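You operate a simulated robot arm through the tools that you are given. There is no shell and no other tool.

You run a simulated robot arm. Do the job below in one go: nothing can be reset, and whatever is moved stays where it is left.

Task
Put the white logger marked "72" from the green mat on the teal-backed bench on top of the small blue block and the white logger that says "65" on the right yellow bench steel top. Put the handled carton on the yellow mat on the teal-backed bench away on the front half of the small pallet. Fetch the green rubber ring from the top deck of the blue trolley and set it on top of the small green block. Press the white save button of the right console three times. Put the steel adapter ring labelled "52" from the top of the long yellow-legged bench on the lower shelf of the long yellow-legged bench and the steel adapter ring that says "25" on the top of the valve stack bench. Put the round grey housing marked "26" from the top of the long yellow-legged bench on the square silver plate there. Take the folded blue rag and leave it on the top of the valve stack bench. Put the 92 dark grey gear ring from the top of the long yellow-legged bench on the lower shelf of the valve stack bench and the 62 dark grey gear ring on the shelf under the stone slab. Any order will do. Set down upright: white logger, handled carton.

The check looks at the end state, three seconds after you hand in, the way a careful person would. Anything else that was tipped, shoved, dropped, spilled or broken makes it a failure.

Robot
A 7-joint arm with a fingered hand on a trunk, on a base that moves. Base frame: it is fixed to the floor where the robot stands at the start and does not move with it; the origin is under the middle of the robot, x ahead of it, y to its left, z up; the surface under the hand at the start is at about z = 0.8. Lengths are in m, angles in rad, forces in N, time in s.
It reaches about 1.085 m from its shoulder. Its first joint turns from -2.897 to 2.897 rad. Places, roughly: dark grey gear ring [1, 6.75, 0.75]; folded blue rag (7x10x4 cm) [-0.4, 6.6, 0.8]; front half of the small pallet (38x24 cm) [-4.08, -3.06, 0.12]; green rubber ring (4x4x2 cm) [0.8, 0.8, 0.8]; handled carton [0.75, -0.25, 0.75]; lower shelf of the long yellow-legged bench [0.7, 6.8, 0.2]; lower shelf of the valve stack bench [-1.8, 3.1, 0.2]; right yellow bench steel top [2.8, 0.4, 0.7]; round grey housing [0, 6.75, 0.75]; shelf under the stone slab [-1.5, 6.7, 0.2]; small blue block (6x6x5 cm) [0.6, 0.2, 0.8]; small green block (6x6x5 cm) [1.3, 0.8, 0.8]; square silver plate [0.5, 7, 0.75]; steel adapter ring [0.5, 7, 0.75]; top of the valve stack bench [-1.8, 3.1, 0.8]; white logger [0.5, 0.25, 0.75]; white save button of the right console [3.6, -0.9, 1]. Payload 3.7 kg.
The tool frame sits at the grasp point between the pads (the TCP): z along the fingers, y along the line on which they close. The tips reach 0.025 m beyond it. The gripper opens to 0.088 m; its body begins 0.029 m behind the TCP. The gripper is a hand of 5 fingers: y runs from the thumb to the fingers, the wrist lies at [-0.013, -0.106, -0.174] in the tool frame, and closing takes about 1.5 s.
Orientation is told as [roll, pitch, yaw] about the base's x, y, z axes, in that order, counted from this pose: with the fingers straight down and the wrist toward the robot, the tool's x, y and z point along [0, 1, 0], [1, 0, 0] and [0, 0, -1] of the base frame.

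Tools
- The arm moves only by the tool apply_moves. Its argument "plan" is a list that holds one entry, the list of rows, each a list of 6 numbers: the shift along the tool's x, y, z in m, then the turn, a rotation vector about the tool's x, y, z in rad. In form: [[[tx, ty, tz, wx, wy, wz], ...]]. A call has 1 to 20 rows; each row shifts and turns the commanded pose from where the row before left it, along the tool's axes as they then stand. "jaw" is the closure, from 0 (fully open) to 1 (shut), set as the call begins (left out, the last holds). Rows are played at 5 a second. More than 0.05 m and 0.15 rad between two rows, or a gripper value outside its range, and nothing of the call is played. A pose out of reach is approached as far as the arm can. The call stops where the force on the tool passes 40 N (or 10 N more than at its start, if that is more) or the arm is blocked; 0.2 s more then pass. Each finger travels about 0.108 m/s and halts on what it meets, pressing with about 29 N; the grip force reading is that of the motor and also rises with nothing between the fingers. The clock runs only during rows and for 0.2 s after the last one: add rows that do not move to give the fingers time. The reply holds the time, the measured pose of the TCP, the force on the tool along the base axes, the opening and the grip force, in the units named above and with some noise, with the torque about the TCP (base axes, N m) and any sound that the robot's microphone picked up.
- Cameras (640 x 400 px; columns grow to the right, rows downward): "scene" is now at [0.18, 0.225, 1.2997]; the picture's right is [0.01, -1.00, 0.00], its down [-0.56, -0.01, -0.83] and it looks along [0.83, 0.01, -0.56] (base axes); focal length 255 px, centre (320, 200). "wrist" rides on the gripper at [0.059, -0.079, -0.105] in the tool frame; the picture's right is [-0.73, 0.32, -0.61], its down [-0.62, -0.68, 0.38] and it looks along [-0.29, 0.66, 0.70] (tool axes); focal length 234 px, centre (320, 200). There is no depth. A picture from a camera that has moved, and an enlarged one, comes with that camera's place and axes in the base frame and with its lens. The place of the scene camera against the robot may be out by one fixed shift of up to 0.018 m in any direction.
- get_image(camera): a new picture of that camera. The clock stands still meanwhile.
- drive_base(legs): drives the robot by 1 to 6 legs, each [ahead, left, turn to the left] in m, m and rad, along the robot's own axes; the way and the turn of a leg run together, so that a leg with both is an arc; at most 1.5 m and 3.142 rad a leg. The arm and the cameras ride along, it lands a little off, and it stops where it bumps. It gives what a move gives.
- curl_fingers(index, middle, ring, little, thumb_bend, thumb_turn): sets how far each is bent, from 0 (flat) to 1 (curled in); at 0.3 the hand is open as for a grip, at 0.7 the pads meet at the TCP. One left out holds its place. A second passes; each finger stops where it meets its share of the squeeze, and holds until it gets a number again. A gripper value or a shape takes the hand back. It gives what a move gives, with no picture; readings hold the bend of each and the force on index, middle, ring, little, thumb and palm. thumb_turn goes from beside the hand (0) to across from the fingers (1), as for a grip.
- preshape(shape): the hand has 5 fingers and takes this shape, open, in about a second: jaw (thumb against the fingers, like two jaws); tri (thumb and two fingers); tip (a fingertip pinch); poke (one finger out to press); point (the index stretched); flat (the hand flat); cup (the hand cupped); fist (a fist). The gripper value then closes the fingers along that shape, each until it touches; the sizes above hold for jaw. It gives what a move gives, with no picture.
- aim_head(pan, tilt): turns the head with the scene camera to pan (to the left, within 2.094 rad either way) and tilt (down, from -0.506 to 1.204), counted from straight ahead of the robot. It gives what a move gives.
- close_up(camera, box): a new picture of the part [left, top, right, bottom] of that camera's present view, enlarged. The clock stands still meanwhile.
- job_done(): hands the job in; it is judged then, once.

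Places have to be worked out from the pictures, the camera data and where the tool is seen. Open the gripper and draw the arm clear of the work before you hand the job in, unless the task says otherwise.

The tools are called after ">>>" as a command line: name --argument value ..., lists and objects as JSON in quotes. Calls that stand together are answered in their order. apply_moves: Moves the arm, as the interface text tells. Its arguments: {"type":"object","properties":{"plan":{"type":"array","items":{"type":"array","items":{"type":"array","items":{"type":"number"}}}},"jaw":{"type":"number"}},"required":["plan"]} The other tools are called the same way: preshape (shape) gives the hand a shape; curl_fingers (index, middle, ring, little, thumb_bend, thumb_turn) moves the fingers one by one; drive_base (legs) drives the base; aim_head (pan, tilt) turns the head that bears the scene camera; get_image (camera) takes a picture; close_up (camera, box) takes an enlarged picture of a part of a camera's view; job_done () hands the job in.

At the start:

```text
t: 0.0
eef_pos: [0.7803, -0.0351, 1.1336]
tool_rot: [0.0, 0.001, 0.0]
wrist_force: [-0.2, -0.3, -0.1]
torque: [0.0, -0.01, 0.0]
grip_width: 0.0878
grip_force: 0.0
shape: jaw
bend: [0.3, 0.3, 0.3, 0.3, 0.3, 0.98]
finger forces: [0.0, 0.0, 0.1, 0.0, 0.0, 0.0]
robot x, y, heading: [0.0033, -0.001, -0.001]
head pan, tilt (commanded): [0.014, 0.599]
```

scene: 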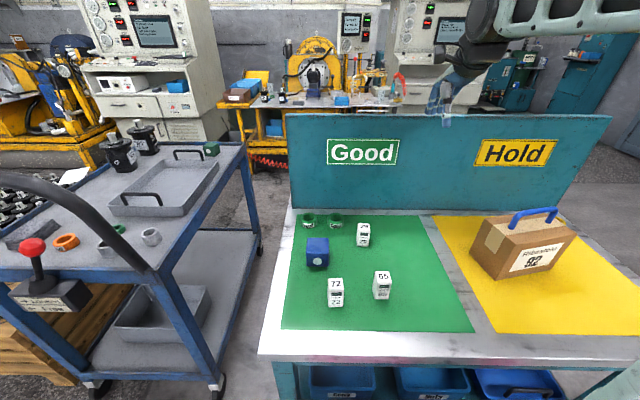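
wrist: 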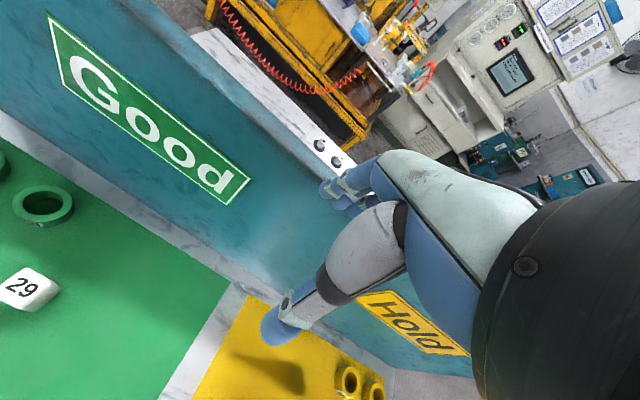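

I start by looking closely at the bench in front of me to identify the loggers, the blocks, and the carton.

>>> close_up --camera "scene" --box '[280, 200, 480, 325]'

>>> close_up --camera "scene" --box '[440, 190, 640, 315]'

>>> close_up --camera "scene" --box '[0, 120, 260, 282]'

>>> close_up --camera "scene" --box '[220, 20, 480, 182]'

```text
3.20 times, centred on (380, 262) of scene
camera zoom: at [0.18, 0.225, 1.2997], right [0.01, -1.0, 0.0], down [-0.56, -0.01, -0.83], along [0.83, 0.01, -0.56], focal length 815 px, centre (128, 0)
```

zoom: 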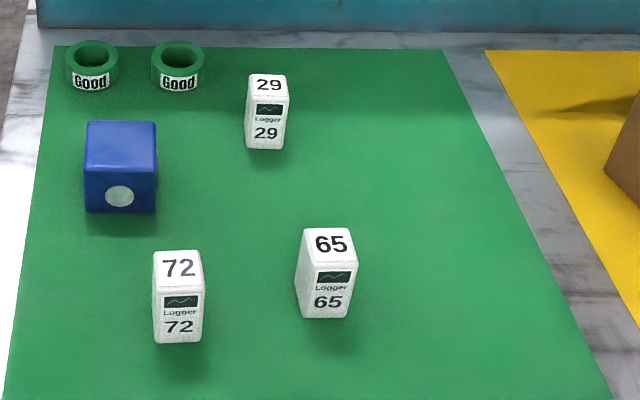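

```text
3.20 times, centred on (540, 252) of scene
camera zoom: at [0.18, 0.225, 1.2997], right [0.01, -1.0, 0.0], down [-0.56, -0.01, -0.83], along [0.83, 0.01, -0.56], focal length 815 px, centre (-384, 32)
```

zoom: 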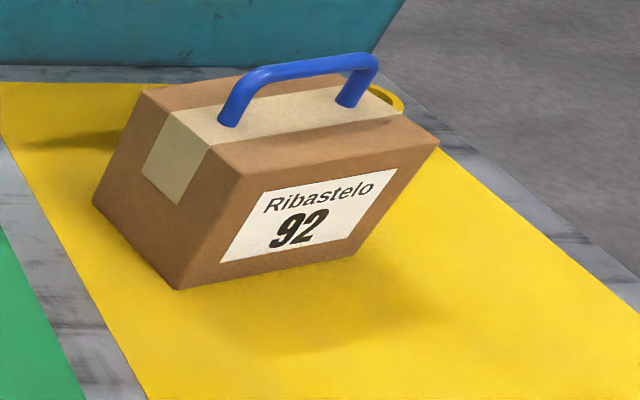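

```text
2.46 times, centred on (130, 201) of scene
camera zoom: at [0.18, 0.225, 1.2997], right [0.01, -1.0, 0.0], down [-0.56, -0.01, -0.83], along [0.83, 0.01, -0.56], focal length 627 px, centre (788, 198)
```

zoom: 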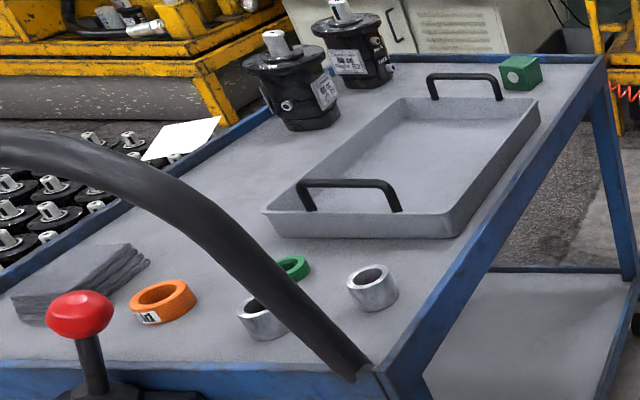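

```text
2.46 times, centred on (350, 101) of scene
camera zoom: at [0.18, 0.225, 1.2997], right [0.01, -1.0, 0.0], down [-0.56, -0.01, -0.83], along [0.83, 0.01, -0.56], focal length 627 px, centre (246, 444)
```

zoom: 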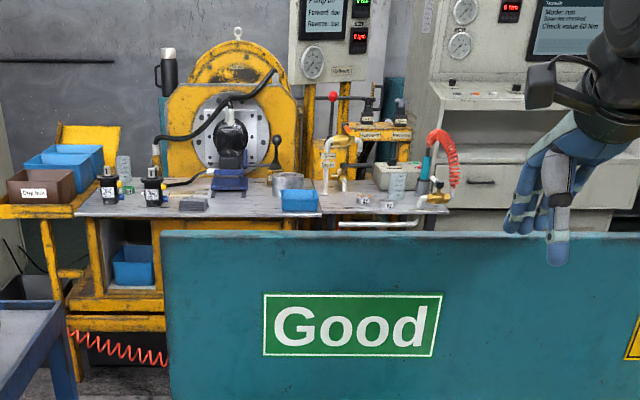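

The table looks to be about z = 0.8, with logger 72 near [0.53, 0.20] and the blue block near [0.64, 0.24]. I move the open hand above logger 72 and look with the wrist camera to refine those positions.

>>> apply_moves --plan '[[[0.0289, -0.03175, 0.0125, 0, 0, 0], [0.0289, -0.03175, 0.0125, 0, 0, 0], [0.0289, -0.03175, 0.0125, 0, 0, 0], [0.0289, -0.03175, 0.0125, 0, 0, 0], [0.0289, -0.03175, 0.0125, 0, 0, 0], [0.0289, -0.03175, 0.0125, 0, 0, 0], [0.0289, -0.03175, 0.0125, 0, 0, 0], [0.0289, -0.03175, 0.0125, 0, 0, 0], [0, 0, 0, 0, 0, 0]]]' --jaw 0

>>> get_image --camera "wrist"

>>> get_image --camera "scene"

```text
t: 2.0
eef_pos: [0.5259, 0.196, 1.0342]
tool_rot: [0.0, 0.0, 0.001]
wrist_force: [0.7, 0.0, -0.4]
torque: [-0.03, 0.01, -0.04]
grip_width: 0.0879
grip_force: 0.1
shape: jaw
bend: [0.3, 0.3, 0.3, 0.3, 0.3, 0.98]
finger forces: [0.1, 0.0, 0.1, 0.0, 0.0, 0.1]
robot x, y, heading: [0.0024, -0.0005, -0.002]
head pan, tilt (commanded): [0.014, 0.599]
```

```text
taken
camera wrist: at [0.4473, 0.2546, 1.1382], right [0.32, -0.73, 0.61], down [-0.68, -0.62, -0.38], along [0.66, -0.29, -0.7], focal length 234 px, centre (320, 200)
```

wrist: 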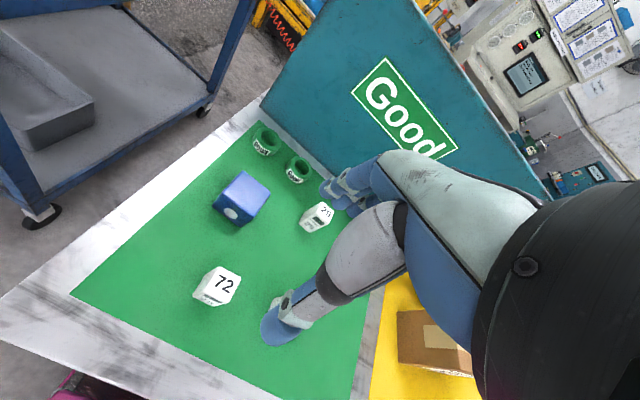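

```text
taken
camera scene: at [0.18, 0.225, 1.2997], right [0.01, -1.0, 0.0], down [-0.56, -0.01, -0.83], along [0.83, 0.01, -0.56], focal length 255 px, centre (320, 200)
```

scene: 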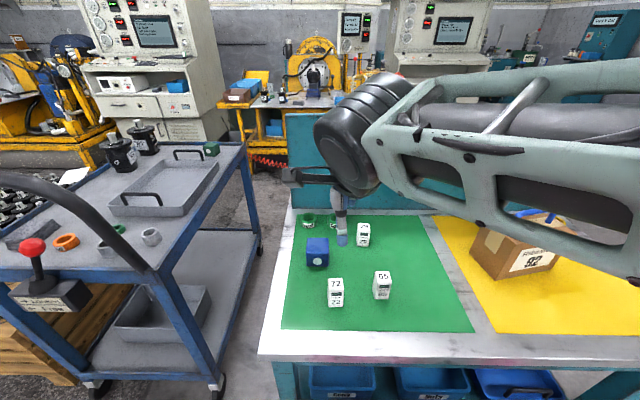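

Both cameras agree that logger 72's top centre is near [0.521, 0.20, 0.86]. I zoom the wrist view to check its orientation and the block's.

>>> close_up --camera "wrist" --box '[160, 120, 360, 345]'

```text
1.78 times, centred on (260, 232) of wrist
camera zoom: at [0.4473, 0.2546, 1.1382], right [0.32, -0.73, 0.61], down [-0.68, -0.62, -0.38], along [0.66, -0.29, -0.7], focal length 416 px, centre (427, 142)
```

zoom: 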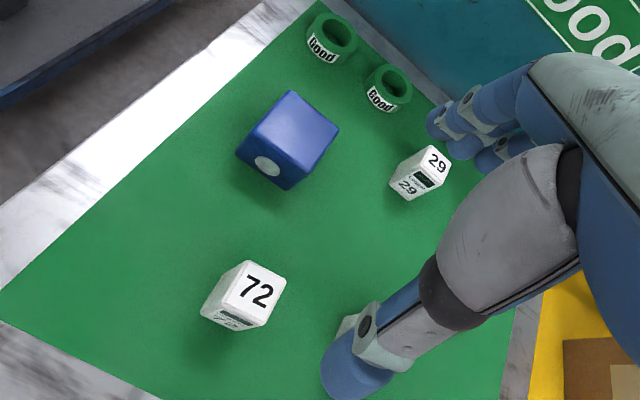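

Logger 72 is roughly 2.5 × 2.9 × 6 cm, centred near [0.520, 0.200] and aligned with the axes. I zoom tighter on the block to pin down its top.

>>> close_up --camera "wrist" --box '[200, 160, 280, 235]'

>>> close_up --camera "scene" --box '[295, 225, 375, 315]'

```text
5.33 times, centred on (240, 198) of wrist
camera zoom: at [0.4473, 0.2546, 1.1382], right [0.32, -0.73, 0.61], down [-0.68, -0.62, -0.38], along [0.66, -0.29, -0.7], focal length 1249 px, centre (747, 213)
```

zoom: 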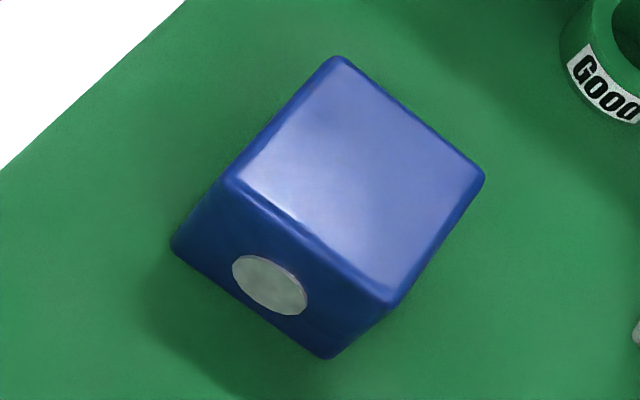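

```text
4.44 times, centred on (335, 270) of scene
camera zoom: at [0.18, 0.225, 1.2997], right [0.01, -1.0, 0.0], down [-0.56, -0.01, -0.83], along [0.83, 0.01, -0.56], focal length 1131 px, centre (253, -111)
```

zoom: 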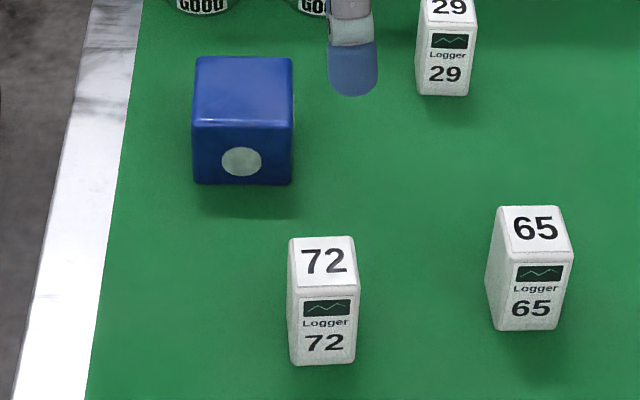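

The block's top is about 5 cm square, centred at [0.639, 0.2385] with its surface near z = 0.85, and the mat is near 0.80. I lower the open hand around logger 72 to TCP z ≈ 0.838.

>>> apply_moves --plan '[[[0.004, -0.006, 0.04, 0, 0, 0], [0, 0, 0.04, 0, 0, 0], [0, 0, 0.04, 0, 0, 0], [0, 0, 0.03, 0, 0, 0], [0, 0, 0.026, 0, 0, 0], [0, 0, 0.02, 0, 0, 0], [0, 0, 0, 0, 0, 0]]]'

>>> get_image --camera "wrist"

>>> get_image --camera "scene"

```text
t: 3.6
eef_pos: [0.5206, 0.1999, 0.8384]
tool_rot: [0.001, 0.0, 0.001]
wrist_force: [0.2, 0.6, 0.0]
torque: [0.0, 0.04, -0.01]
grip_width: 0.0878
grip_force: 0.0
shape: jaw
bend: [0.3, 0.3, 0.3, 0.3, 0.3, 0.98]
finger forces: [0.0, 0.0, 0.0, 0.1, 0.0, 0.1]
robot x, y, heading: [0.0032, -0.0003, -0.003]
head pan, tilt (commanded): [0.014, 0.599]
```

```text
taken
camera wrist: at [0.4417, 0.2588, 0.9418], right [0.32, -0.73, 0.61], down [-0.68, -0.62, -0.38], along [0.66, -0.29, -0.7], focal length 234 px, centre (320, 200)
```

wrist: 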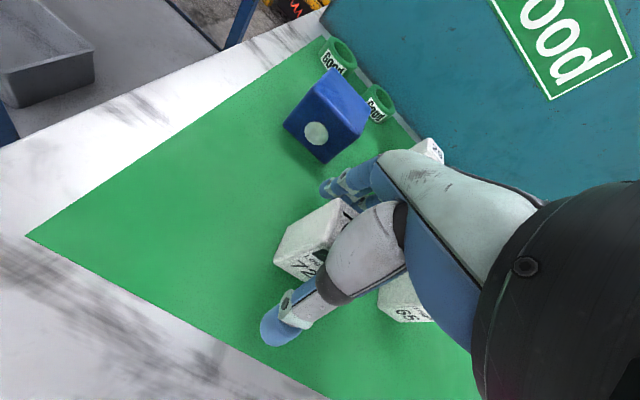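

```text
taken
camera scene: at [0.18, 0.225, 1.2997], right [0.01, -1.0, 0.0], down [-0.56, -0.01, -0.83], along [0.83, 0.01, -0.56], focal length 255 px, centre (320, 200)
```

scene: 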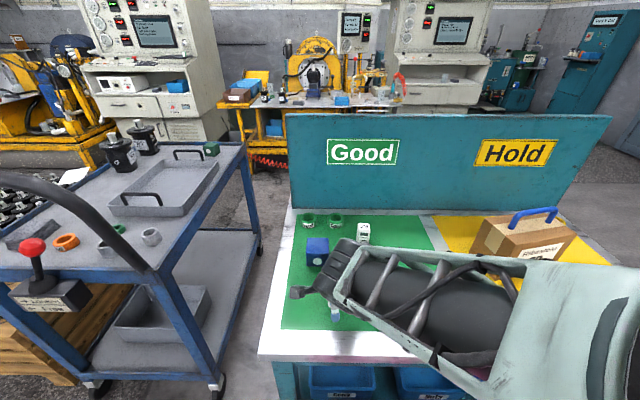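

The logger stands between thumb and fingers with no contact yet. I close the hand and wait for the grip to settle.

>>> apply_moves --plan '[[[0, 0, 0, 0, 0, 0], [0, 0, 0, 0, 0, 0], [0, 0, 0, 0, 0, 0], [0, 0, 0, 0, 0, 0], [0, 0, 0, 0, 0, 0], [0, 0, 0, 0, 0, 0], [0, 0, 0, 0, 0, 0], [0, 0, 0, 0, 0, 0]]]' --jaw 1

>>> close_up --camera "wrist" --box '[220, 120, 460, 345]'

```text
t: 5.4
eef_pos: [0.5208, 0.2003, 0.8367]
tool_rot: [0.001, 0.001, -0.001]
wrist_force: [-0.7, 0.9, -0.5]
torque: [0.0, 0.01, 0.0]
grip_width: 0.0264
grip_force: 28.9
shape: jaw
bend: [0.74, 0.52, 0.59, 0.56, 0.75, 1.0]
finger forces: [16.2, 8.5, 0.0, 0.1, 24.8, 0.1]
robot x, y, heading: [-0.0016, 0.0007, -0.003]
head pan, tilt (commanded): [0.014, 0.599]
```

```text
1.78 times, centred on (340, 232) of wrist
camera zoom: at [0.4417, 0.2589, 0.942], right [0.32, -0.73, 0.61], down [-0.68, -0.62, -0.38], along [0.66, -0.29, -0.7], focal length 416 px, centre (284, 142)
```

zoom: 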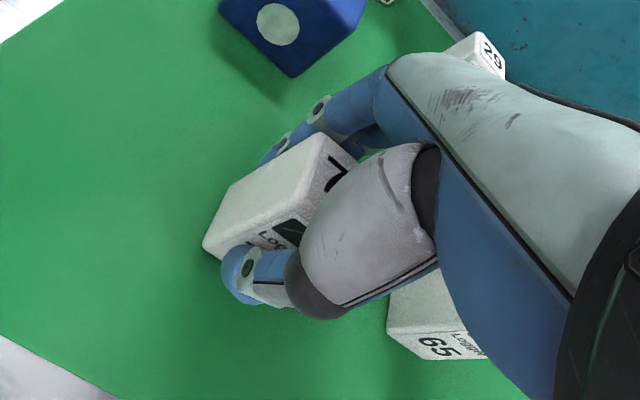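

The opening stopped at 2.6 cm, with force on index, middle and thumb, so the logger is held. I lift it and look to check it hangs upright.

>>> apply_moves --plan '[[[0, 0, -0.02, 0, 0, 0], [0, 0, -0.03, 0, 0, 0], [0, 0, -0.04, 0, 0, 0], [0, 0, -0.04, 0, 0, 0], [0, 0, 0, 0, 0, 0]]]'

>>> get_image --camera "wrist"

>>> close_up --camera "scene" --box '[270, 190, 450, 315]'

```text
t: 6.6
eef_pos: [0.519, 0.2009, 0.9672]
tool_rot: [-0.001, -0.001, 0.0]
wrist_force: [0.6, -0.5, -0.3]
torque: [0.02, 0.0, 0.01]
grip_width: 0.0263
grip_force: 29.3
shape: jaw
bend: [0.74, 0.52, 0.59, 0.56, 0.75, 1.0]
finger forces: [16.4, 8.5, 0.0, 0.0, 24.7, 0.0]
robot x, y, heading: [0.0, 0.0011, 0.002]
head pan, tilt (commanded): [0.014, 0.599]
```

```text
taken
camera wrist: at [0.4402, 0.2598, 1.0728], right [0.32, -0.73, 0.61], down [-0.68, -0.62, -0.38], along [0.66, -0.29, -0.7], focal length 234 px, centre (320, 200)
```

wrist: 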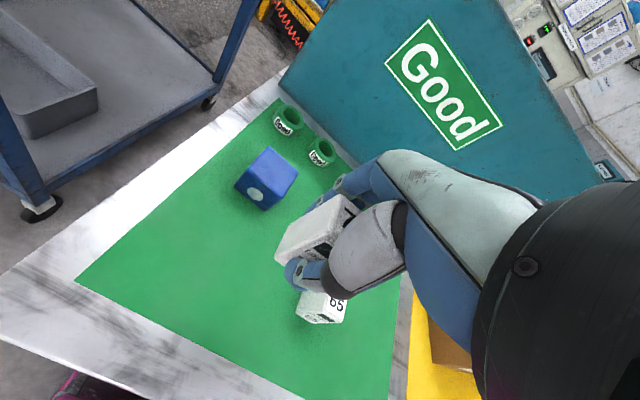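

```text
3.20 times, centred on (360, 252) of scene
camera zoom: at [0.18, 0.225, 1.2997], right [0.01, -1.0, 0.0], down [-0.56, -0.01, -0.83], along [0.83, 0.01, -0.56], focal length 815 px, centre (192, 32)
```

zoom: 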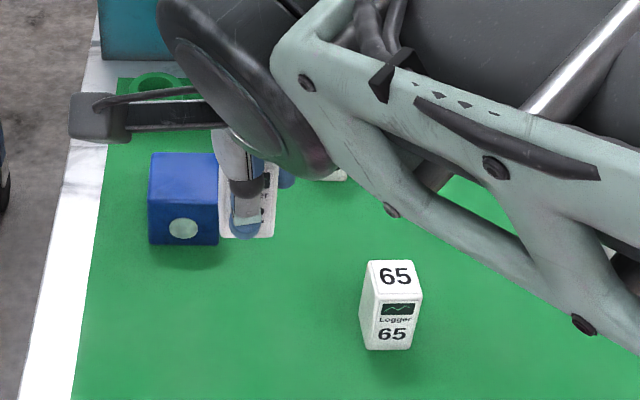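

Logger 72 hangs upright and centred in the grip, its bottom near z = 0.93. I carry it over the block at [0.639, 0.2385] and start lowering.

>>> apply_moves --plan '[[[0.0125, 0.04, 0, 0, 0, 0], [0.0125, 0.04, 0, 0, 0, 0], [0.0125, 0.04, 0, 0, 0, 0], [0, 0, 0.03, 0, 0, 0], [0, 0, 0.03, 0, 0, 0], [0, 0, 0, 0, 0, 0]]]'

>>> get_image --camera "wrist"

>>> close_up --camera "scene" --box '[270, 190, 450, 315]'

```text
t: 8.0
eef_pos: [0.6397, 0.2392, 0.9083]
tool_rot: [0.001, -0.001, 0.0]
wrist_force: [0.5, -0.6, -0.7]
torque: [0.0, -0.01, 0.01]
grip_width: 0.0262
grip_force: 28.7
shape: jaw
bend: [0.74, 0.52, 0.59, 0.56, 0.75, 1.0]
finger forces: [16.4, 8.5, 0.1, 0.0, 24.9, 0.0]
robot x, y, heading: [-0.0011, -0.0005, 0.004]
head pan, tilt (commanded): [0.014, 0.599]
```

```text
taken
camera wrist: at [0.5605, 0.2969, 1.0122], right [0.32, -0.73, 0.61], down [-0.68, -0.62, -0.38], along [0.66, -0.29, -0.7], focal length 234 px, centre (320, 200)
```

wrist: 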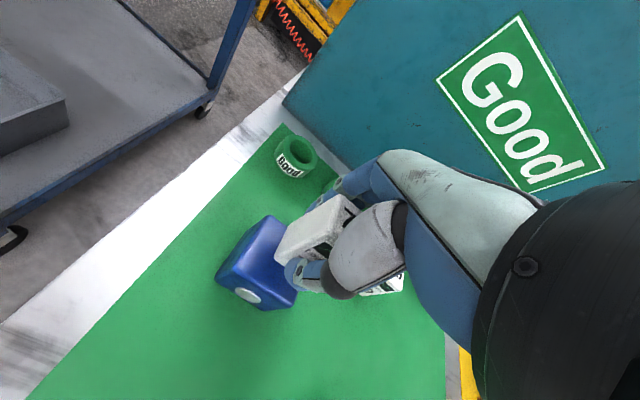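

```text
3.20 times, centred on (360, 252) of scene
camera zoom: at [0.18, 0.225, 1.2997], right [0.01, -1.0, 0.0], down [-0.56, -0.01, -0.83], along [0.83, 0.01, -0.56], focal length 815 px, centre (192, 32)
```

zoom: 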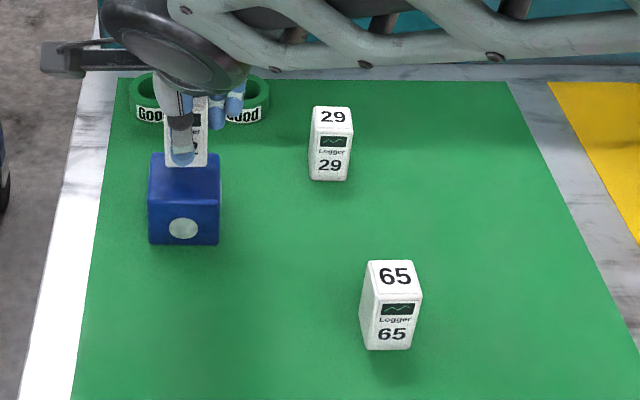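

The logger is centred above the block with about 2 cm left. I lower in small steps and watch the force.

>>> apply_moves --plan '[[[0, 0, 0.01, 0, 0, 0], [0, 0, 0.004, 0, 0, 0], [0, 0, 0.003, 0, 0, 0], [0, 0, 0.002, 0, 0, 0], [0, 0, 0, 0, 0, 0]]]'

>>> close_up --camera "scene" --box '[280, 210, 360, 270]'

```text
t: 9.2
eef_pos: [0.6415, 0.2367, 0.8885]
tool_rot: [0.0, -0.001, -0.001]
wrist_force: [-0.1, -0.6, -0.5]
torque: [0.03, 0.0, -0.01]
grip_width: 0.0263
grip_force: 28.8
shape: jaw
bend: [0.74, 0.52, 0.59, 0.56, 0.75, 1.0]
finger forces: [16.4, 8.5, 0.0, 0.0, 24.8, 0.0]
robot x, y, heading: [-0.0022, 0.0011, -0.001]
head pan, tilt (commanded): [0.014, 0.599]
```

```text
6.67 times, centred on (320, 240) of scene
camera zoom: at [0.18, 0.225, 1.2997], right [0.01, -1.0, 0.0], down [-0.56, -0.01, -0.83], along [0.83, 0.01, -0.56], focal length 1697 px, centre (320, -67)
```

zoom: 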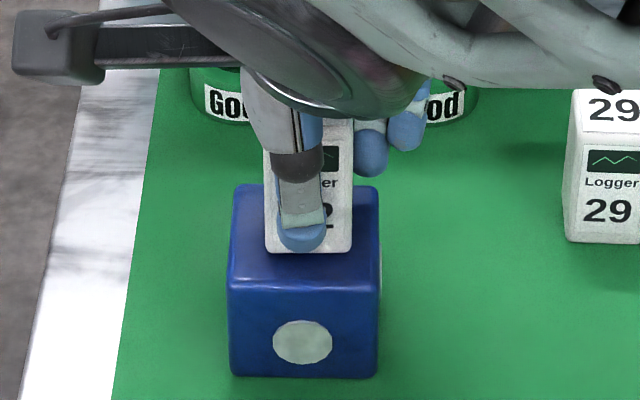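

No contact yet; the logger's bottom is just above the block's surface. I keep lowering by 2 mm steps.

>>> apply_moves --plan '[[[0, 0, 0.002, 0, 0, 0], [0, 0, 0.002, 0, 0, 0], [0, 0, 0, 0, 0, 0]]]'

```text
t: 10.0
eef_pos: [0.6404, 0.2387, 0.8859]
tool_rot: [0.003, -0.002, -0.001]
wrist_force: [-2.1, -0.1, 17.5]
torque: [0.02, -0.09, -0.01]
grip_width: 0.027
grip_force: 28.8
shape: jaw
bend: [0.74, 0.52, 0.59, 0.56, 0.75, 1.0]
finger forces: [16.9, 9.8, 0.1, 0.1, 28.4, 0.1]
robot x, y, heading: [0.0029, -0.0007, 0.002]
head pan, tilt (commanded): [0.014, 0.599]
```

The logger touched down (17.5 N upward). I ease up 1 mm, then open the hand.

>>> apply_moves --plan '[[[0, 0, -0.001, 0, 0, 0], [0, 0, 0, 0, 0, 0]]]'

>>> apply_moves --plan '[[[0, 0, 0, 0, 0, 0], [0, 0, 0, 0, 0, 0], [0, 0, 0, 0, 0, 0], [0, 0, 0, 0, 0, 0], [0, 0, 0, 0, 0, 0]]]' --jaw 0.2

>>> get_image --camera "wrist"

>>> close_up --camera "scene" --box '[280, 210, 360, 270]'

```text
t: 10.6
eef_pos: [0.6397, 0.2389, 0.8868]
tool_rot: [-0.001, 0.001, 0.0]
wrist_force: [-0.5, 2.0, 10.7]
torque: [0.03, -0.16, 0.03]
grip_width: 0.0271
grip_force: 29.1
shape: jaw
bend: [0.74, 0.52, 0.59, 0.56, 0.75, 1.0]
finger forces: [17.0, 9.9, 0.1, 0.1, 27.7, 0.0]
robot x, y, heading: [-0.0013, -0.0003, -0.004]
head pan, tilt (commanded): [0.014, 0.599]
```

```text
t: 11.8
eef_pos: [0.6413, 0.2383, 0.8871]
tool_rot: [0.0, 0.001, -0.001]
wrist_force: [-0.3, -0.2, 0.0]
torque: [0.01, -0.01, 0.0]
grip_width: 0.0702
grip_force: 0.1
shape: jaw
bend: [0.27, 0.34, 0.32, 0.33, 0.49, 0.99]
finger forces: [0.0, 0.1, 0.0, 0.1, 0.0, 0.1]
robot x, y, heading: [-0.0031, -0.0016, -0.002]
head pan, tilt (commanded): [0.014, 0.599]
```

```text
taken
camera wrist: at [0.5612, 0.2966, 0.9905], right [0.32, -0.73, 0.61], down [-0.68, -0.62, -0.38], along [0.66, -0.29, -0.7], focal length 234 px, centre (320, 200)
```

wrist: 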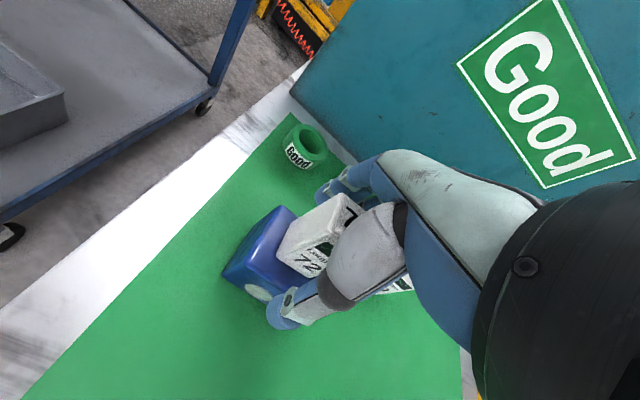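

```text
6.67 times, centred on (320, 240) of scene
camera zoom: at [0.18, 0.225, 1.2997], right [0.01, -1.0, 0.0], down [-0.56, -0.01, -0.83], along [0.83, 0.01, -0.56], focal length 1697 px, centre (320, -67)
```

zoom: 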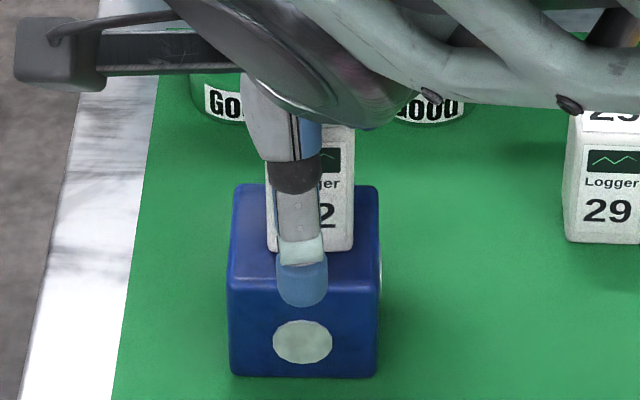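

The logger stands on the block with the fingers clear. I raise the hand straight up and check the result.

>>> apply_moves --plan '[[[0, 0, 0, 0, 0, 0], [0, 0, -0.02, 0, 0, 0], [0, 0, -0.03, 0, 0, 0], [0, 0, -0.04, 0, 0, 0], [0, 0, -0.04, 0, 0, 0], [0, 0, 0, 0, 0, 0]]]' --jaw 0

>>> get_image --camera "wrist"

>>> close_up --camera "scene" --box '[280, 190, 440, 310]'

```text
t: 13.2
eef_pos: [0.6405, 0.2381, 1.0166]
tool_rot: [0.0, -0.001, -0.001]
wrist_force: [0.1, -0.1, -0.1]
torque: [-0.01, 0.01, 0.04]
grip_width: 0.0877
grip_force: 0.0
shape: jaw
bend: [0.3, 0.3, 0.3, 0.3, 0.3, 0.98]
finger forces: [0.0, 0.1, 0.0, 0.0, 0.1, 0.0]
robot x, y, heading: [-0.0031, -0.0011, -0.001]
head pan, tilt (commanded): [0.014, 0.599]
```

```text
taken
camera wrist: at [0.5612, 0.2963, 1.1208], right [0.32, -0.73, 0.61], down [-0.68, -0.62, -0.38], along [0.66, -0.29, -0.7], focal length 234 px, centre (320, 200)
```

wrist: 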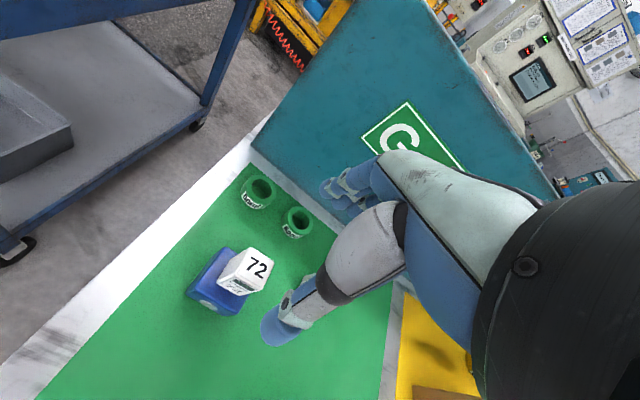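

```text
3.33 times, centred on (360, 250) of scene
camera zoom: at [0.18, 0.225, 1.2997], right [0.01, -1.0, 0.0], down [-0.56, -0.01, -0.83], along [0.83, 0.01, -0.56], focal length 849 px, centre (187, 33)
```

zoom: 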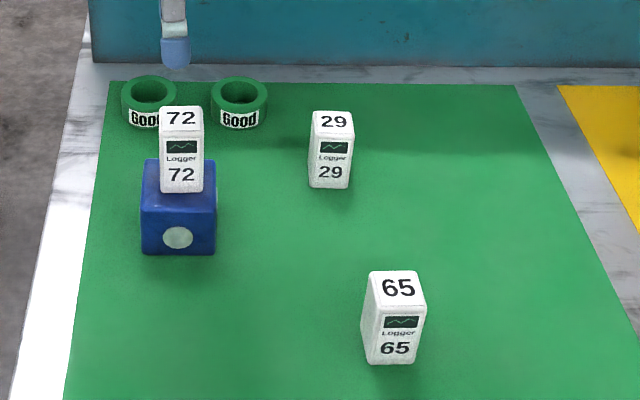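

Logger 72 stands squarely on the block. Before driving anywhere I survey the surroundings with the head to map benches and free floor.

>>> aim_head --pan 1.2 --tilt 0.5

>>> get_image --camera "scene"

>>> aim_head --pan 2.09 --tilt 0.4

>>> get_image --camera "scene"

>>> aim_head --pan -1.1 --tilt 0.4

>>> get_image --camera "scene"

>>> aim_head --pan -2.09 --tilt 0.4

>>> get_image --camera "scene"

>>> aim_head --pan 0.0 --tilt 0.1

>>> get_image --camera "scene"

```text
t: 14.6
eef_pos: [0.6397, 0.2376, 1.0165]
tool_rot: [0.001, -0.001, -0.002]
wrist_force: [1.7, 0.4, 0.1]
torque: [0.02, -0.01, -0.01]
grip_width: 0.0879
grip_force: 0.1
shape: jaw
bend: [0.3, 0.3, 0.3, 0.3, 0.3, 0.98]
finger forces: [0.0, 0.0, 0.0, 0.0, 0.0, 0.0]
robot x, y, heading: [0.0003, 0.0005, -0.004]
head pan, tilt (commanded): [1.201, 0.499]
```

```text
taken
camera scene: at [0.1245, 0.3086, 1.3086], right [0.93, -0.36, 0.0], down [-0.17, -0.45, -0.88], along [0.32, 0.82, -0.48], focal length 255 px, centre (320, 200)
```

scene: 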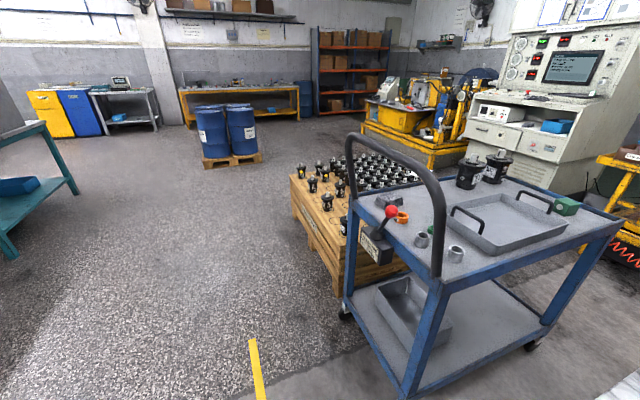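

```text
t: 15.8
eef_pos: [0.6405, 0.2376, 1.0165]
tool_rot: [-0.001, -0.001, 0.0]
wrist_force: [0.0, 0.3, 0.3]
torque: [0.03, 0.01, 0.0]
grip_width: 0.0878
grip_force: 0.1
shape: jaw
bend: [0.3, 0.3, 0.3, 0.3, 0.3, 0.98]
finger forces: [0.0, 0.0, 0.0, 0.0, 0.0, 0.1]
robot x, y, heading: [-0.0002, 0.0029, 0.001]
head pan, tilt (commanded): [2.089, 0.4]
```

```text
taken
camera scene: at [0.0457, 0.3043, 1.3177], right [0.87, 0.49, 0.0], down [0.19, -0.34, -0.92], along [-0.46, 0.8, -0.39], focal length 255 px, centre (320, 200)
```

scene: 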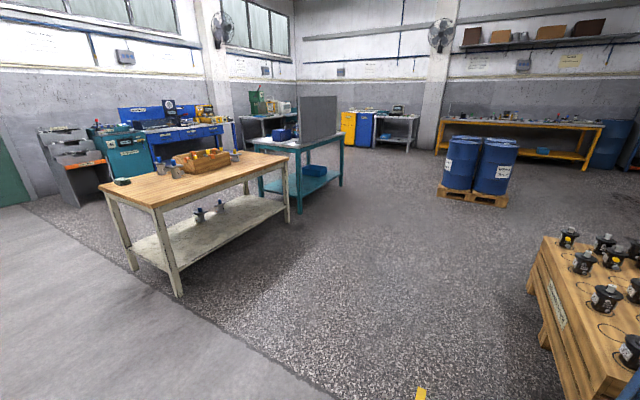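

```text
t: 18.5
eef_pos: [0.641, 0.2385, 1.0159]
tool_rot: [0.0, 0.001, 0.001]
wrist_force: [0.4, -0.7, -0.4]
torque: [-0.03, 0.01, -0.06]
grip_width: 0.0877
grip_force: 0.1
shape: jaw
bend: [0.3, 0.3, 0.3, 0.3, 0.3, 0.98]
finger forces: [0.0, 0.1, 0.0, 0.0, 0.0, 0.0]
robot x, y, heading: [0.0024, 0.0008, 0.004]
head pan, tilt (commanded): [-1.1, 0.4]
```

```text
taken
camera scene: at [0.1337, 0.1413, 1.3177], right [-0.89, -0.45, 0.0], down [-0.18, 0.35, -0.92], along [0.42, -0.82, -0.39], focal length 255 px, centre (320, 200)
```

scene: 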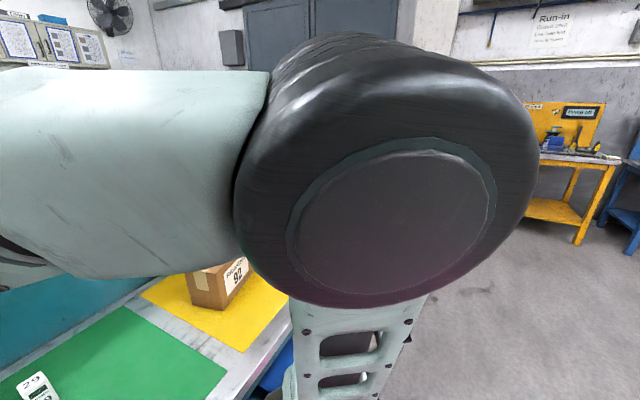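

```text
t: 19.8
eef_pos: [0.6407, 0.2389, 1.0162]
tool_rot: [0.0, 0.0, 0.0]
wrist_force: [-0.6, -1.2, 0.6]
torque: [0.03, -0.01, 0.03]
grip_width: 0.0874
grip_force: 0.0
shape: jaw
bend: [0.3, 0.3, 0.3, 0.3, 0.3, 0.98]
finger forces: [0.0, 0.0, 0.0, 0.0, 0.1, 0.0]
robot x, y, heading: [0.0011, 0.0001, 0.003]
head pan, tilt (commanded): [-2.089, 0.4]
```

```text
taken
camera scene: at [0.0457, 0.1433, 1.3177], right [-0.87, 0.49, 0.0], down [0.19, 0.34, -0.92], along [-0.46, -0.8, -0.39], focal length 255 px, centre (320, 200)
```

scene: 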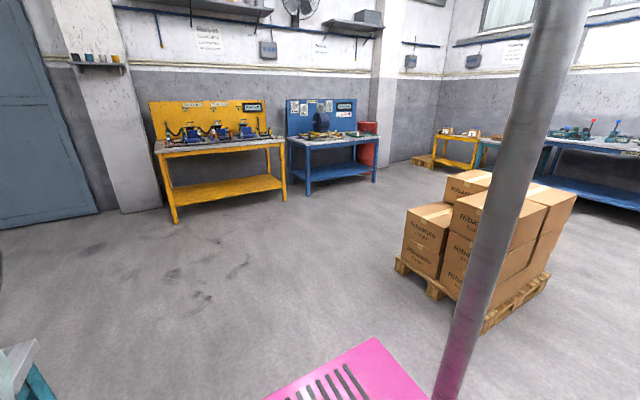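

```text
t: 21.8
eef_pos: [0.6409, 0.2382, 1.0156]
tool_rot: [0.002, 0.0, -0.001]
wrist_force: [-0.4, 0.5, 0.4]
torque: [-0.01, 0.0, -0.03]
grip_width: 0.0878
grip_force: 0.1
shape: jaw
bend: [0.3, 0.3, 0.3, 0.3, 0.3, 0.98]
finger forces: [0.0, 0.1, 0.0, 0.0, 0.0, 0.1]
robot x, y, heading: [-0.0011, 0.0004, -0.003]
head pan, tilt (commanded): [0.0, 0.099]
```

```text
taken
camera scene: at [0.1836, 0.2238, 1.3457], right [0.0, -1.0, 0.0], down [-0.1, 0.0, -0.99], along [0.99, 0.0, -0.1], focal length 255 px, centre (320, 200)
```

scene: 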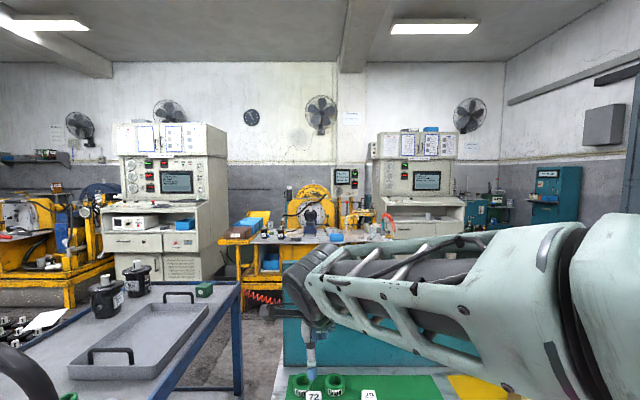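

I now have a rough map. Next I look down at the robot's own base to learn its footprint before driving.

>>> aim_head --pan 1.57 --tilt 1.2

>>> get_image --camera "scene"

>>> aim_head --pan 2.09 --tilt 1.2

>>> get_image --camera "scene"

>>> aim_head --pan 0.3 --tilt 1.2

>>> get_image --camera "scene"

```text
t: 23.4
eef_pos: [0.6408, 0.2371, 1.0153]
tool_rot: [0.001, 0.001, 0.0]
wrist_force: [0.2, 0.3, -0.5]
torque: [-0.01, 0.0, -0.01]
grip_width: 0.0876
grip_force: 0.1
shape: jaw
bend: [0.3, 0.3, 0.3, 0.3, 0.3, 0.98]
finger forces: [0.0, 0.1, 0.1, 0.0, 0.0, 0.0]
robot x, y, heading: [0.0033, 0.0008, 0.001]
head pan, tilt (commanded): [1.571, 1.201]
```

```text
taken
camera scene: at [0.0916, 0.2798, 1.2549], right [1.0, 0.0, 0.0], down [0.0, -0.93, -0.36], along [0.0, 0.36, -0.93], focal length 255 px, centre (320, 200)
```

scene: 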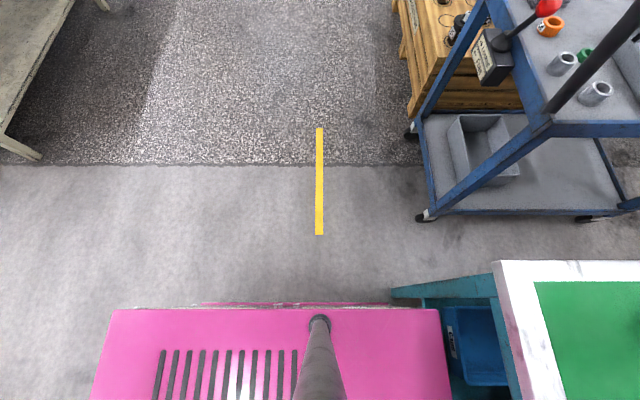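

```text
t: 24.4
eef_pos: [0.6401, 0.2378, 1.0159]
tool_rot: [0.0, 0.0, -0.001]
wrist_force: [0.2, 0.6, -0.2]
torque: [0.03, 0.01, 0.02]
grip_width: 0.0878
grip_force: 0.0
shape: jaw
bend: [0.3, 0.3, 0.3, 0.3, 0.3, 0.98]
finger forces: [0.0, 0.0, 0.0, 0.1, 0.1, 0.0]
robot x, y, heading: [-0.0017, -0.0046, 0.0]
head pan, tilt (commanded): [2.089, 1.201]
```

```text
taken
camera scene: at [0.0639, 0.2724, 1.2549], right [0.87, 0.49, 0.0], down [0.46, -0.81, -0.36], along [-0.18, 0.31, -0.93], focal length 255 px, centre (320, 200)
```

scene: 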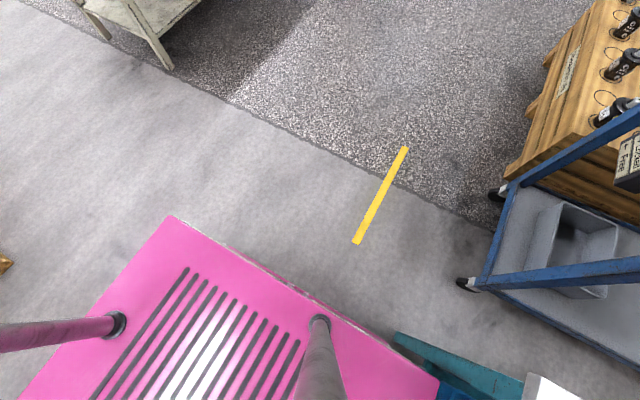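

```text
t: 26.1
eef_pos: [0.6393, 0.2386, 1.0166]
tool_rot: [0.0, -0.002, 0.0]
wrist_force: [-0.4, 0.6, 0.6]
torque: [-0.01, 0.03, -0.01]
grip_width: 0.0876
grip_force: 0.1
shape: jaw
bend: [0.3, 0.3, 0.3, 0.3, 0.3, 0.98]
finger forces: [0.0, 0.0, 0.1, 0.1, 0.0, 0.0]
robot x, y, heading: [-0.0001, 0.0024, -0.0]
head pan, tilt (commanded): [0.3, 1.201]
```

```text
taken
camera scene: at [0.145, 0.2404, 1.2549], right [0.3, -0.96, 0.0], down [-0.89, -0.28, -0.36], along [0.35, 0.11, -0.93], focal length 255 px, centre (320, 200)
```

scene: 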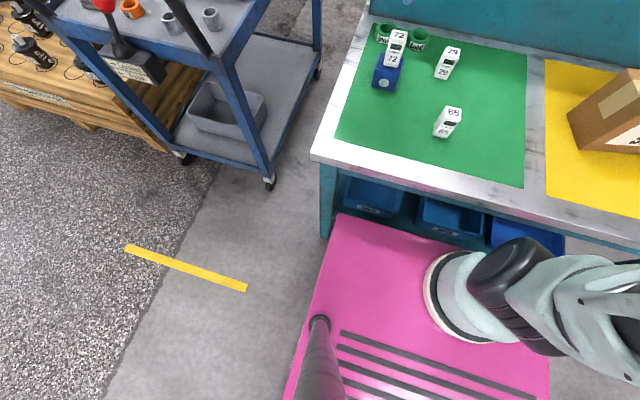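

The base is about 0.78 × 0.53 m around the robot's origin, with the arm mounted near its front. Logger 65 is next: I move above it, near [0.537, 0.098], and aim the head back at the bench.

>>> apply_moves --plan '[[[-0.035, -0.026, 0, 0, 0, 0], [-0.035, -0.026, 0, 0, 0, 0], [-0.035, -0.026, 0, 0, 0, 0], [-0.035, -0.026, 0, 0, 0, 0], [0, 0, 0, 0, 0, 0]]]'

>>> aim_head --pan 0.0 --tilt 0.7

>>> close_up --camera "wrist" --box '[160, 200, 320, 350]'

>>> get_image --camera "scene"

```text
t: 27.4
eef_pos: [0.5358, 0.0975, 1.0149]
tool_rot: [0.0, -0.001, 0.0]
wrist_force: [0.4, -0.5, -0.9]
torque: [-0.01, 0.0, 0.03]
grip_width: 0.0875
grip_force: 0.1
shape: jaw
bend: [0.3, 0.3, 0.3, 0.3, 0.3, 0.98]
finger forces: [0.0, 0.0, 0.0, 0.1, 0.1, 0.1]
robot x, y, heading: [-0.0004, 0.0018, -0.0]
head pan, tilt (commanded): [0.3, 1.201]
```

```text
t: 28.3
eef_pos: [0.5364, 0.0974, 1.0149]
tool_rot: [0.0, 0.0, 0.001]
wrist_force: [-0.3, 0.3, 0.2]
torque: [0.0, -0.01, 0.0]
grip_width: 0.0878
grip_force: 0.1
shape: jaw
bend: [0.3, 0.3, 0.3, 0.3, 0.3, 0.98]
finger forces: [0.0, 0.0, 0.1, 0.0, 0.1, 0.1]
robot x, y, heading: [-0.0026, -0.0014, -0.003]
head pan, tilt (commanded): [0.0, 0.7]
```

```text
2.67 times, centred on (240, 275) of wrist
camera zoom: at [0.4566, 0.1562, 1.1194], right [0.32, -0.73, 0.61], down [-0.68, -0.62, -0.38], along [0.66, -0.29, -0.7], focal length 624 px, centre (533, 0)
```

zoom: 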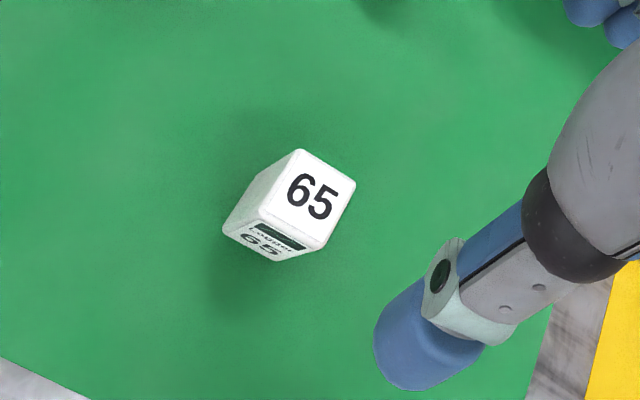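

```text
taken
camera scene: at [0.1764, 0.2238, 1.2908], right [0.0, -1.0, 0.0], down [-0.64, 0.0, -0.76], along [0.76, 0.0, -0.64], focal length 255 px, centre (320, 200)
```

scene: 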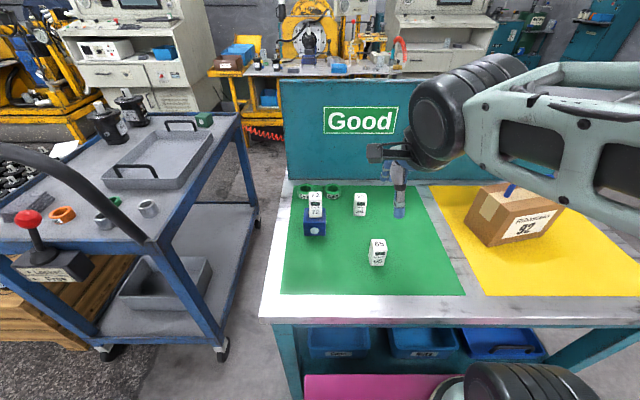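

Logger 65's top centre computes to [0.539, 0.0995]. I lower over it and close the hand.

>>> apply_moves --plan '[[[0.002, 0.003, 0.04, 0, 0, 0], [0, 0, 0.04, 0, 0, 0], [0, 0, 0.04, 0, 0, 0], [0, 0, 0.03, 0, 0, 0], [0, 0, 0.02, 0, 0, 0], [0, 0, 0.007, 0, 0, 0], [0, 0, 0, 0, 0, 0]]]'

>>> apply_moves --plan '[[[0, 0, 0, 0, 0, 0], [0, 0, 0, 0, 0, 0], [0, 0, 0, 0, 0, 0], [0, 0, 0, 0, 0, 0], [0, 0, 0, 0, 0, 0], [0, 0, 0, 0, 0, 0], [0, 0, 0, 0, 0, 0], [0, 0, 0, 0, 0, 0]]]' --jaw 1

>>> get_image --camera "wrist"

```text
t: 29.9
eef_pos: [0.5572, 0.1166, 0.8612]
tool_rot: [-0.004, 0.002, 0.001]
wrist_force: [0.1, -0.9, -0.7]
torque: [0.02, -0.02, -0.01]
grip_width: 0.0876
grip_force: 0.1
shape: jaw
bend: [0.3, 0.3, 0.3, 0.3, 0.3, 0.98]
finger forces: [0.0, 0.0, 0.0, 0.0, 0.1, 0.0]
out of reach, approached as far as the arm can: row 4, 5, 6
robot x, y, heading: [-0.0028, -0.0019, -0.0]
head pan, tilt (commanded): [0.0, 0.7]
```

```text
t: 31.7
eef_pos: [0.557, 0.116, 0.86]
tool_rot: [-0.002, 0.002, -0.001]
wrist_force: [-1.0, 0.1, 0.4]
torque: [-0.02, 0.01, 0.0]
grip_width: 0.0076
grip_force: 29.0
shape: jaw
bend: [0.7, 0.61, 0.72, 0.7, 0.77, 1.0]
finger forces: [0.1, 5.0, 8.6, 2.6, 22.9, 0.0]
robot x, y, heading: [-0.0006, -0.0026, 0.003]
head pan, tilt (commanded): [0.0, 0.7]
```

```text
taken
camera wrist: at [0.4785, 0.1748, 0.965], right [0.32, -0.73, 0.61], down [-0.68, -0.62, -0.38], along [0.66, -0.29, -0.7], focal length 234 px, centre (320, 200)
```

wrist: 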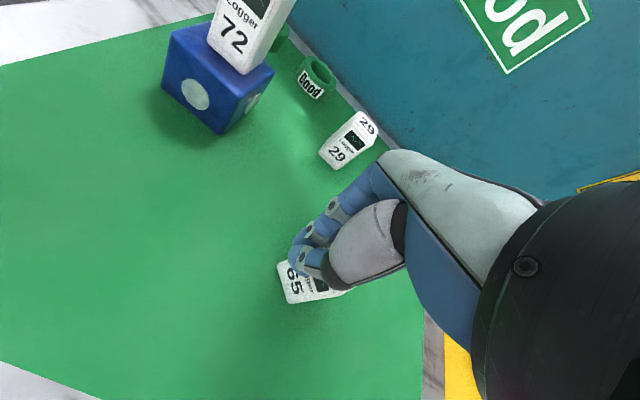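

The arm could not fold that close to the base and stopped offset, so the hand closed beside logger 65. I zoom in to see whether it was disturbed before doing anything else.

>>> close_up --camera "wrist" --box '[230, 180, 390, 330]'

>>> close_up --camera "scene" --box '[300, 170, 480, 300]'

```text
2.67 times, centred on (310, 255) of wrist
camera zoom: at [0.4785, 0.1748, 0.965], right [0.32, -0.73, 0.61], down [-0.68, -0.62, -0.38], along [0.66, -0.29, -0.7], focal length 624 px, centre (347, 53)
```

zoom: 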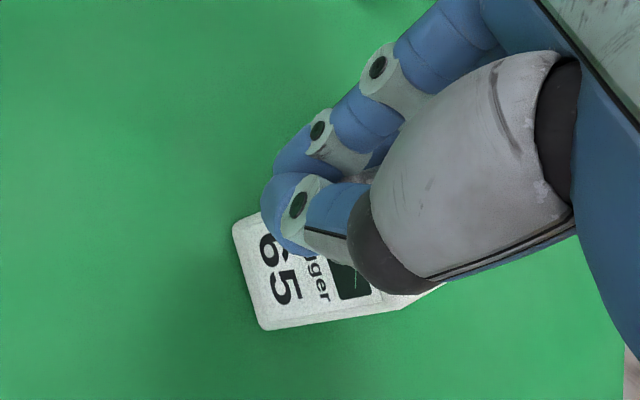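

```text
3.08 times, centred on (390, 235) of scene
camera zoom: at [0.1765, 0.2238, 1.2909], right [0.0, -1.0, 0.0], down [-0.64, 0.0, -0.76], along [0.76, 0.0, -0.64], focal length 783 px, centre (105, 92)
```

zoom: 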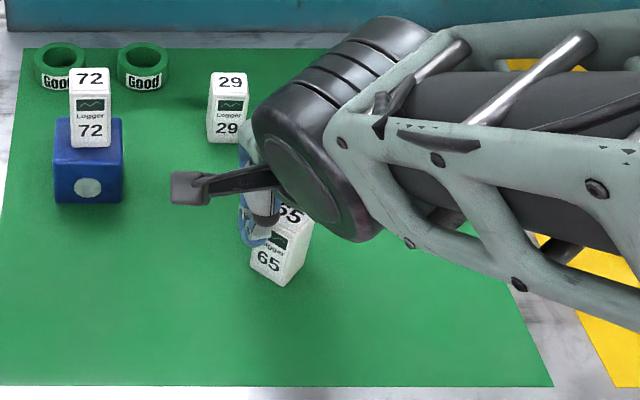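

Logger 65 was caught by a corner: it is yawed and leaning only slightly (about 10°), which should settle back if released gently. I open the hand in small steps.

>>> apply_moves --plan '[[[0, 0, 0, 0, 0, 0], [0, 0, 0, 0, 0, 0]]]' --jaw 0.88

>>> close_up --camera "scene" --box '[330, 210, 450, 300]'

>>> close_up --camera "wrist" --box '[230, 180, 390, 330]'

```text
t: 32.3
eef_pos: [0.5577, 0.116, 0.8609]
tool_rot: [-0.001, 0.002, 0.0]
wrist_force: [1.0, -0.2, 2.2]
torque: [0.03, 0.0, 0.0]
grip_width: 0.0109
grip_force: 0.0
shape: jaw
bend: [0.72, 0.63, 0.58, 0.6, 0.73, 1.0]
finger forces: [0.0, 1.7, 4.1, 0.0, 2.7, 0.0]
robot x, y, heading: [-0.0017, -0.0022, -0.004]
head pan, tilt (commanded): [0.0, 0.7]
```

```text
4.44 times, centred on (390, 255) of scene
camera zoom: at [0.1765, 0.2238, 1.2909], right [0.0, -1.0, 0.0], down [-0.64, 0.0, -0.76], along [0.76, 0.0, -0.64], focal length 1131 px, centre (9, -44)
```

zoom: 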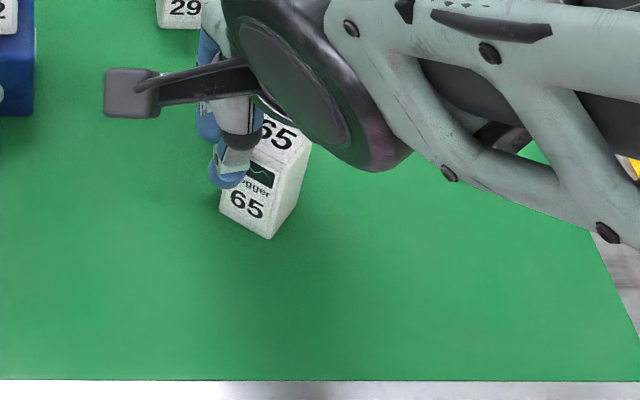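

```text
2.67 times, centred on (310, 255) of wrist
camera zoom: at [0.4785, 0.1749, 0.9652], right [0.32, -0.73, 0.61], down [-0.68, -0.62, -0.38], along [0.66, -0.29, -0.7], focal length 624 px, centre (347, 53)
```

zoom: 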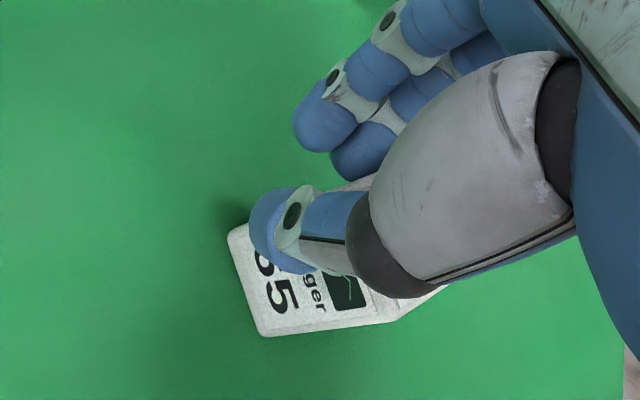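

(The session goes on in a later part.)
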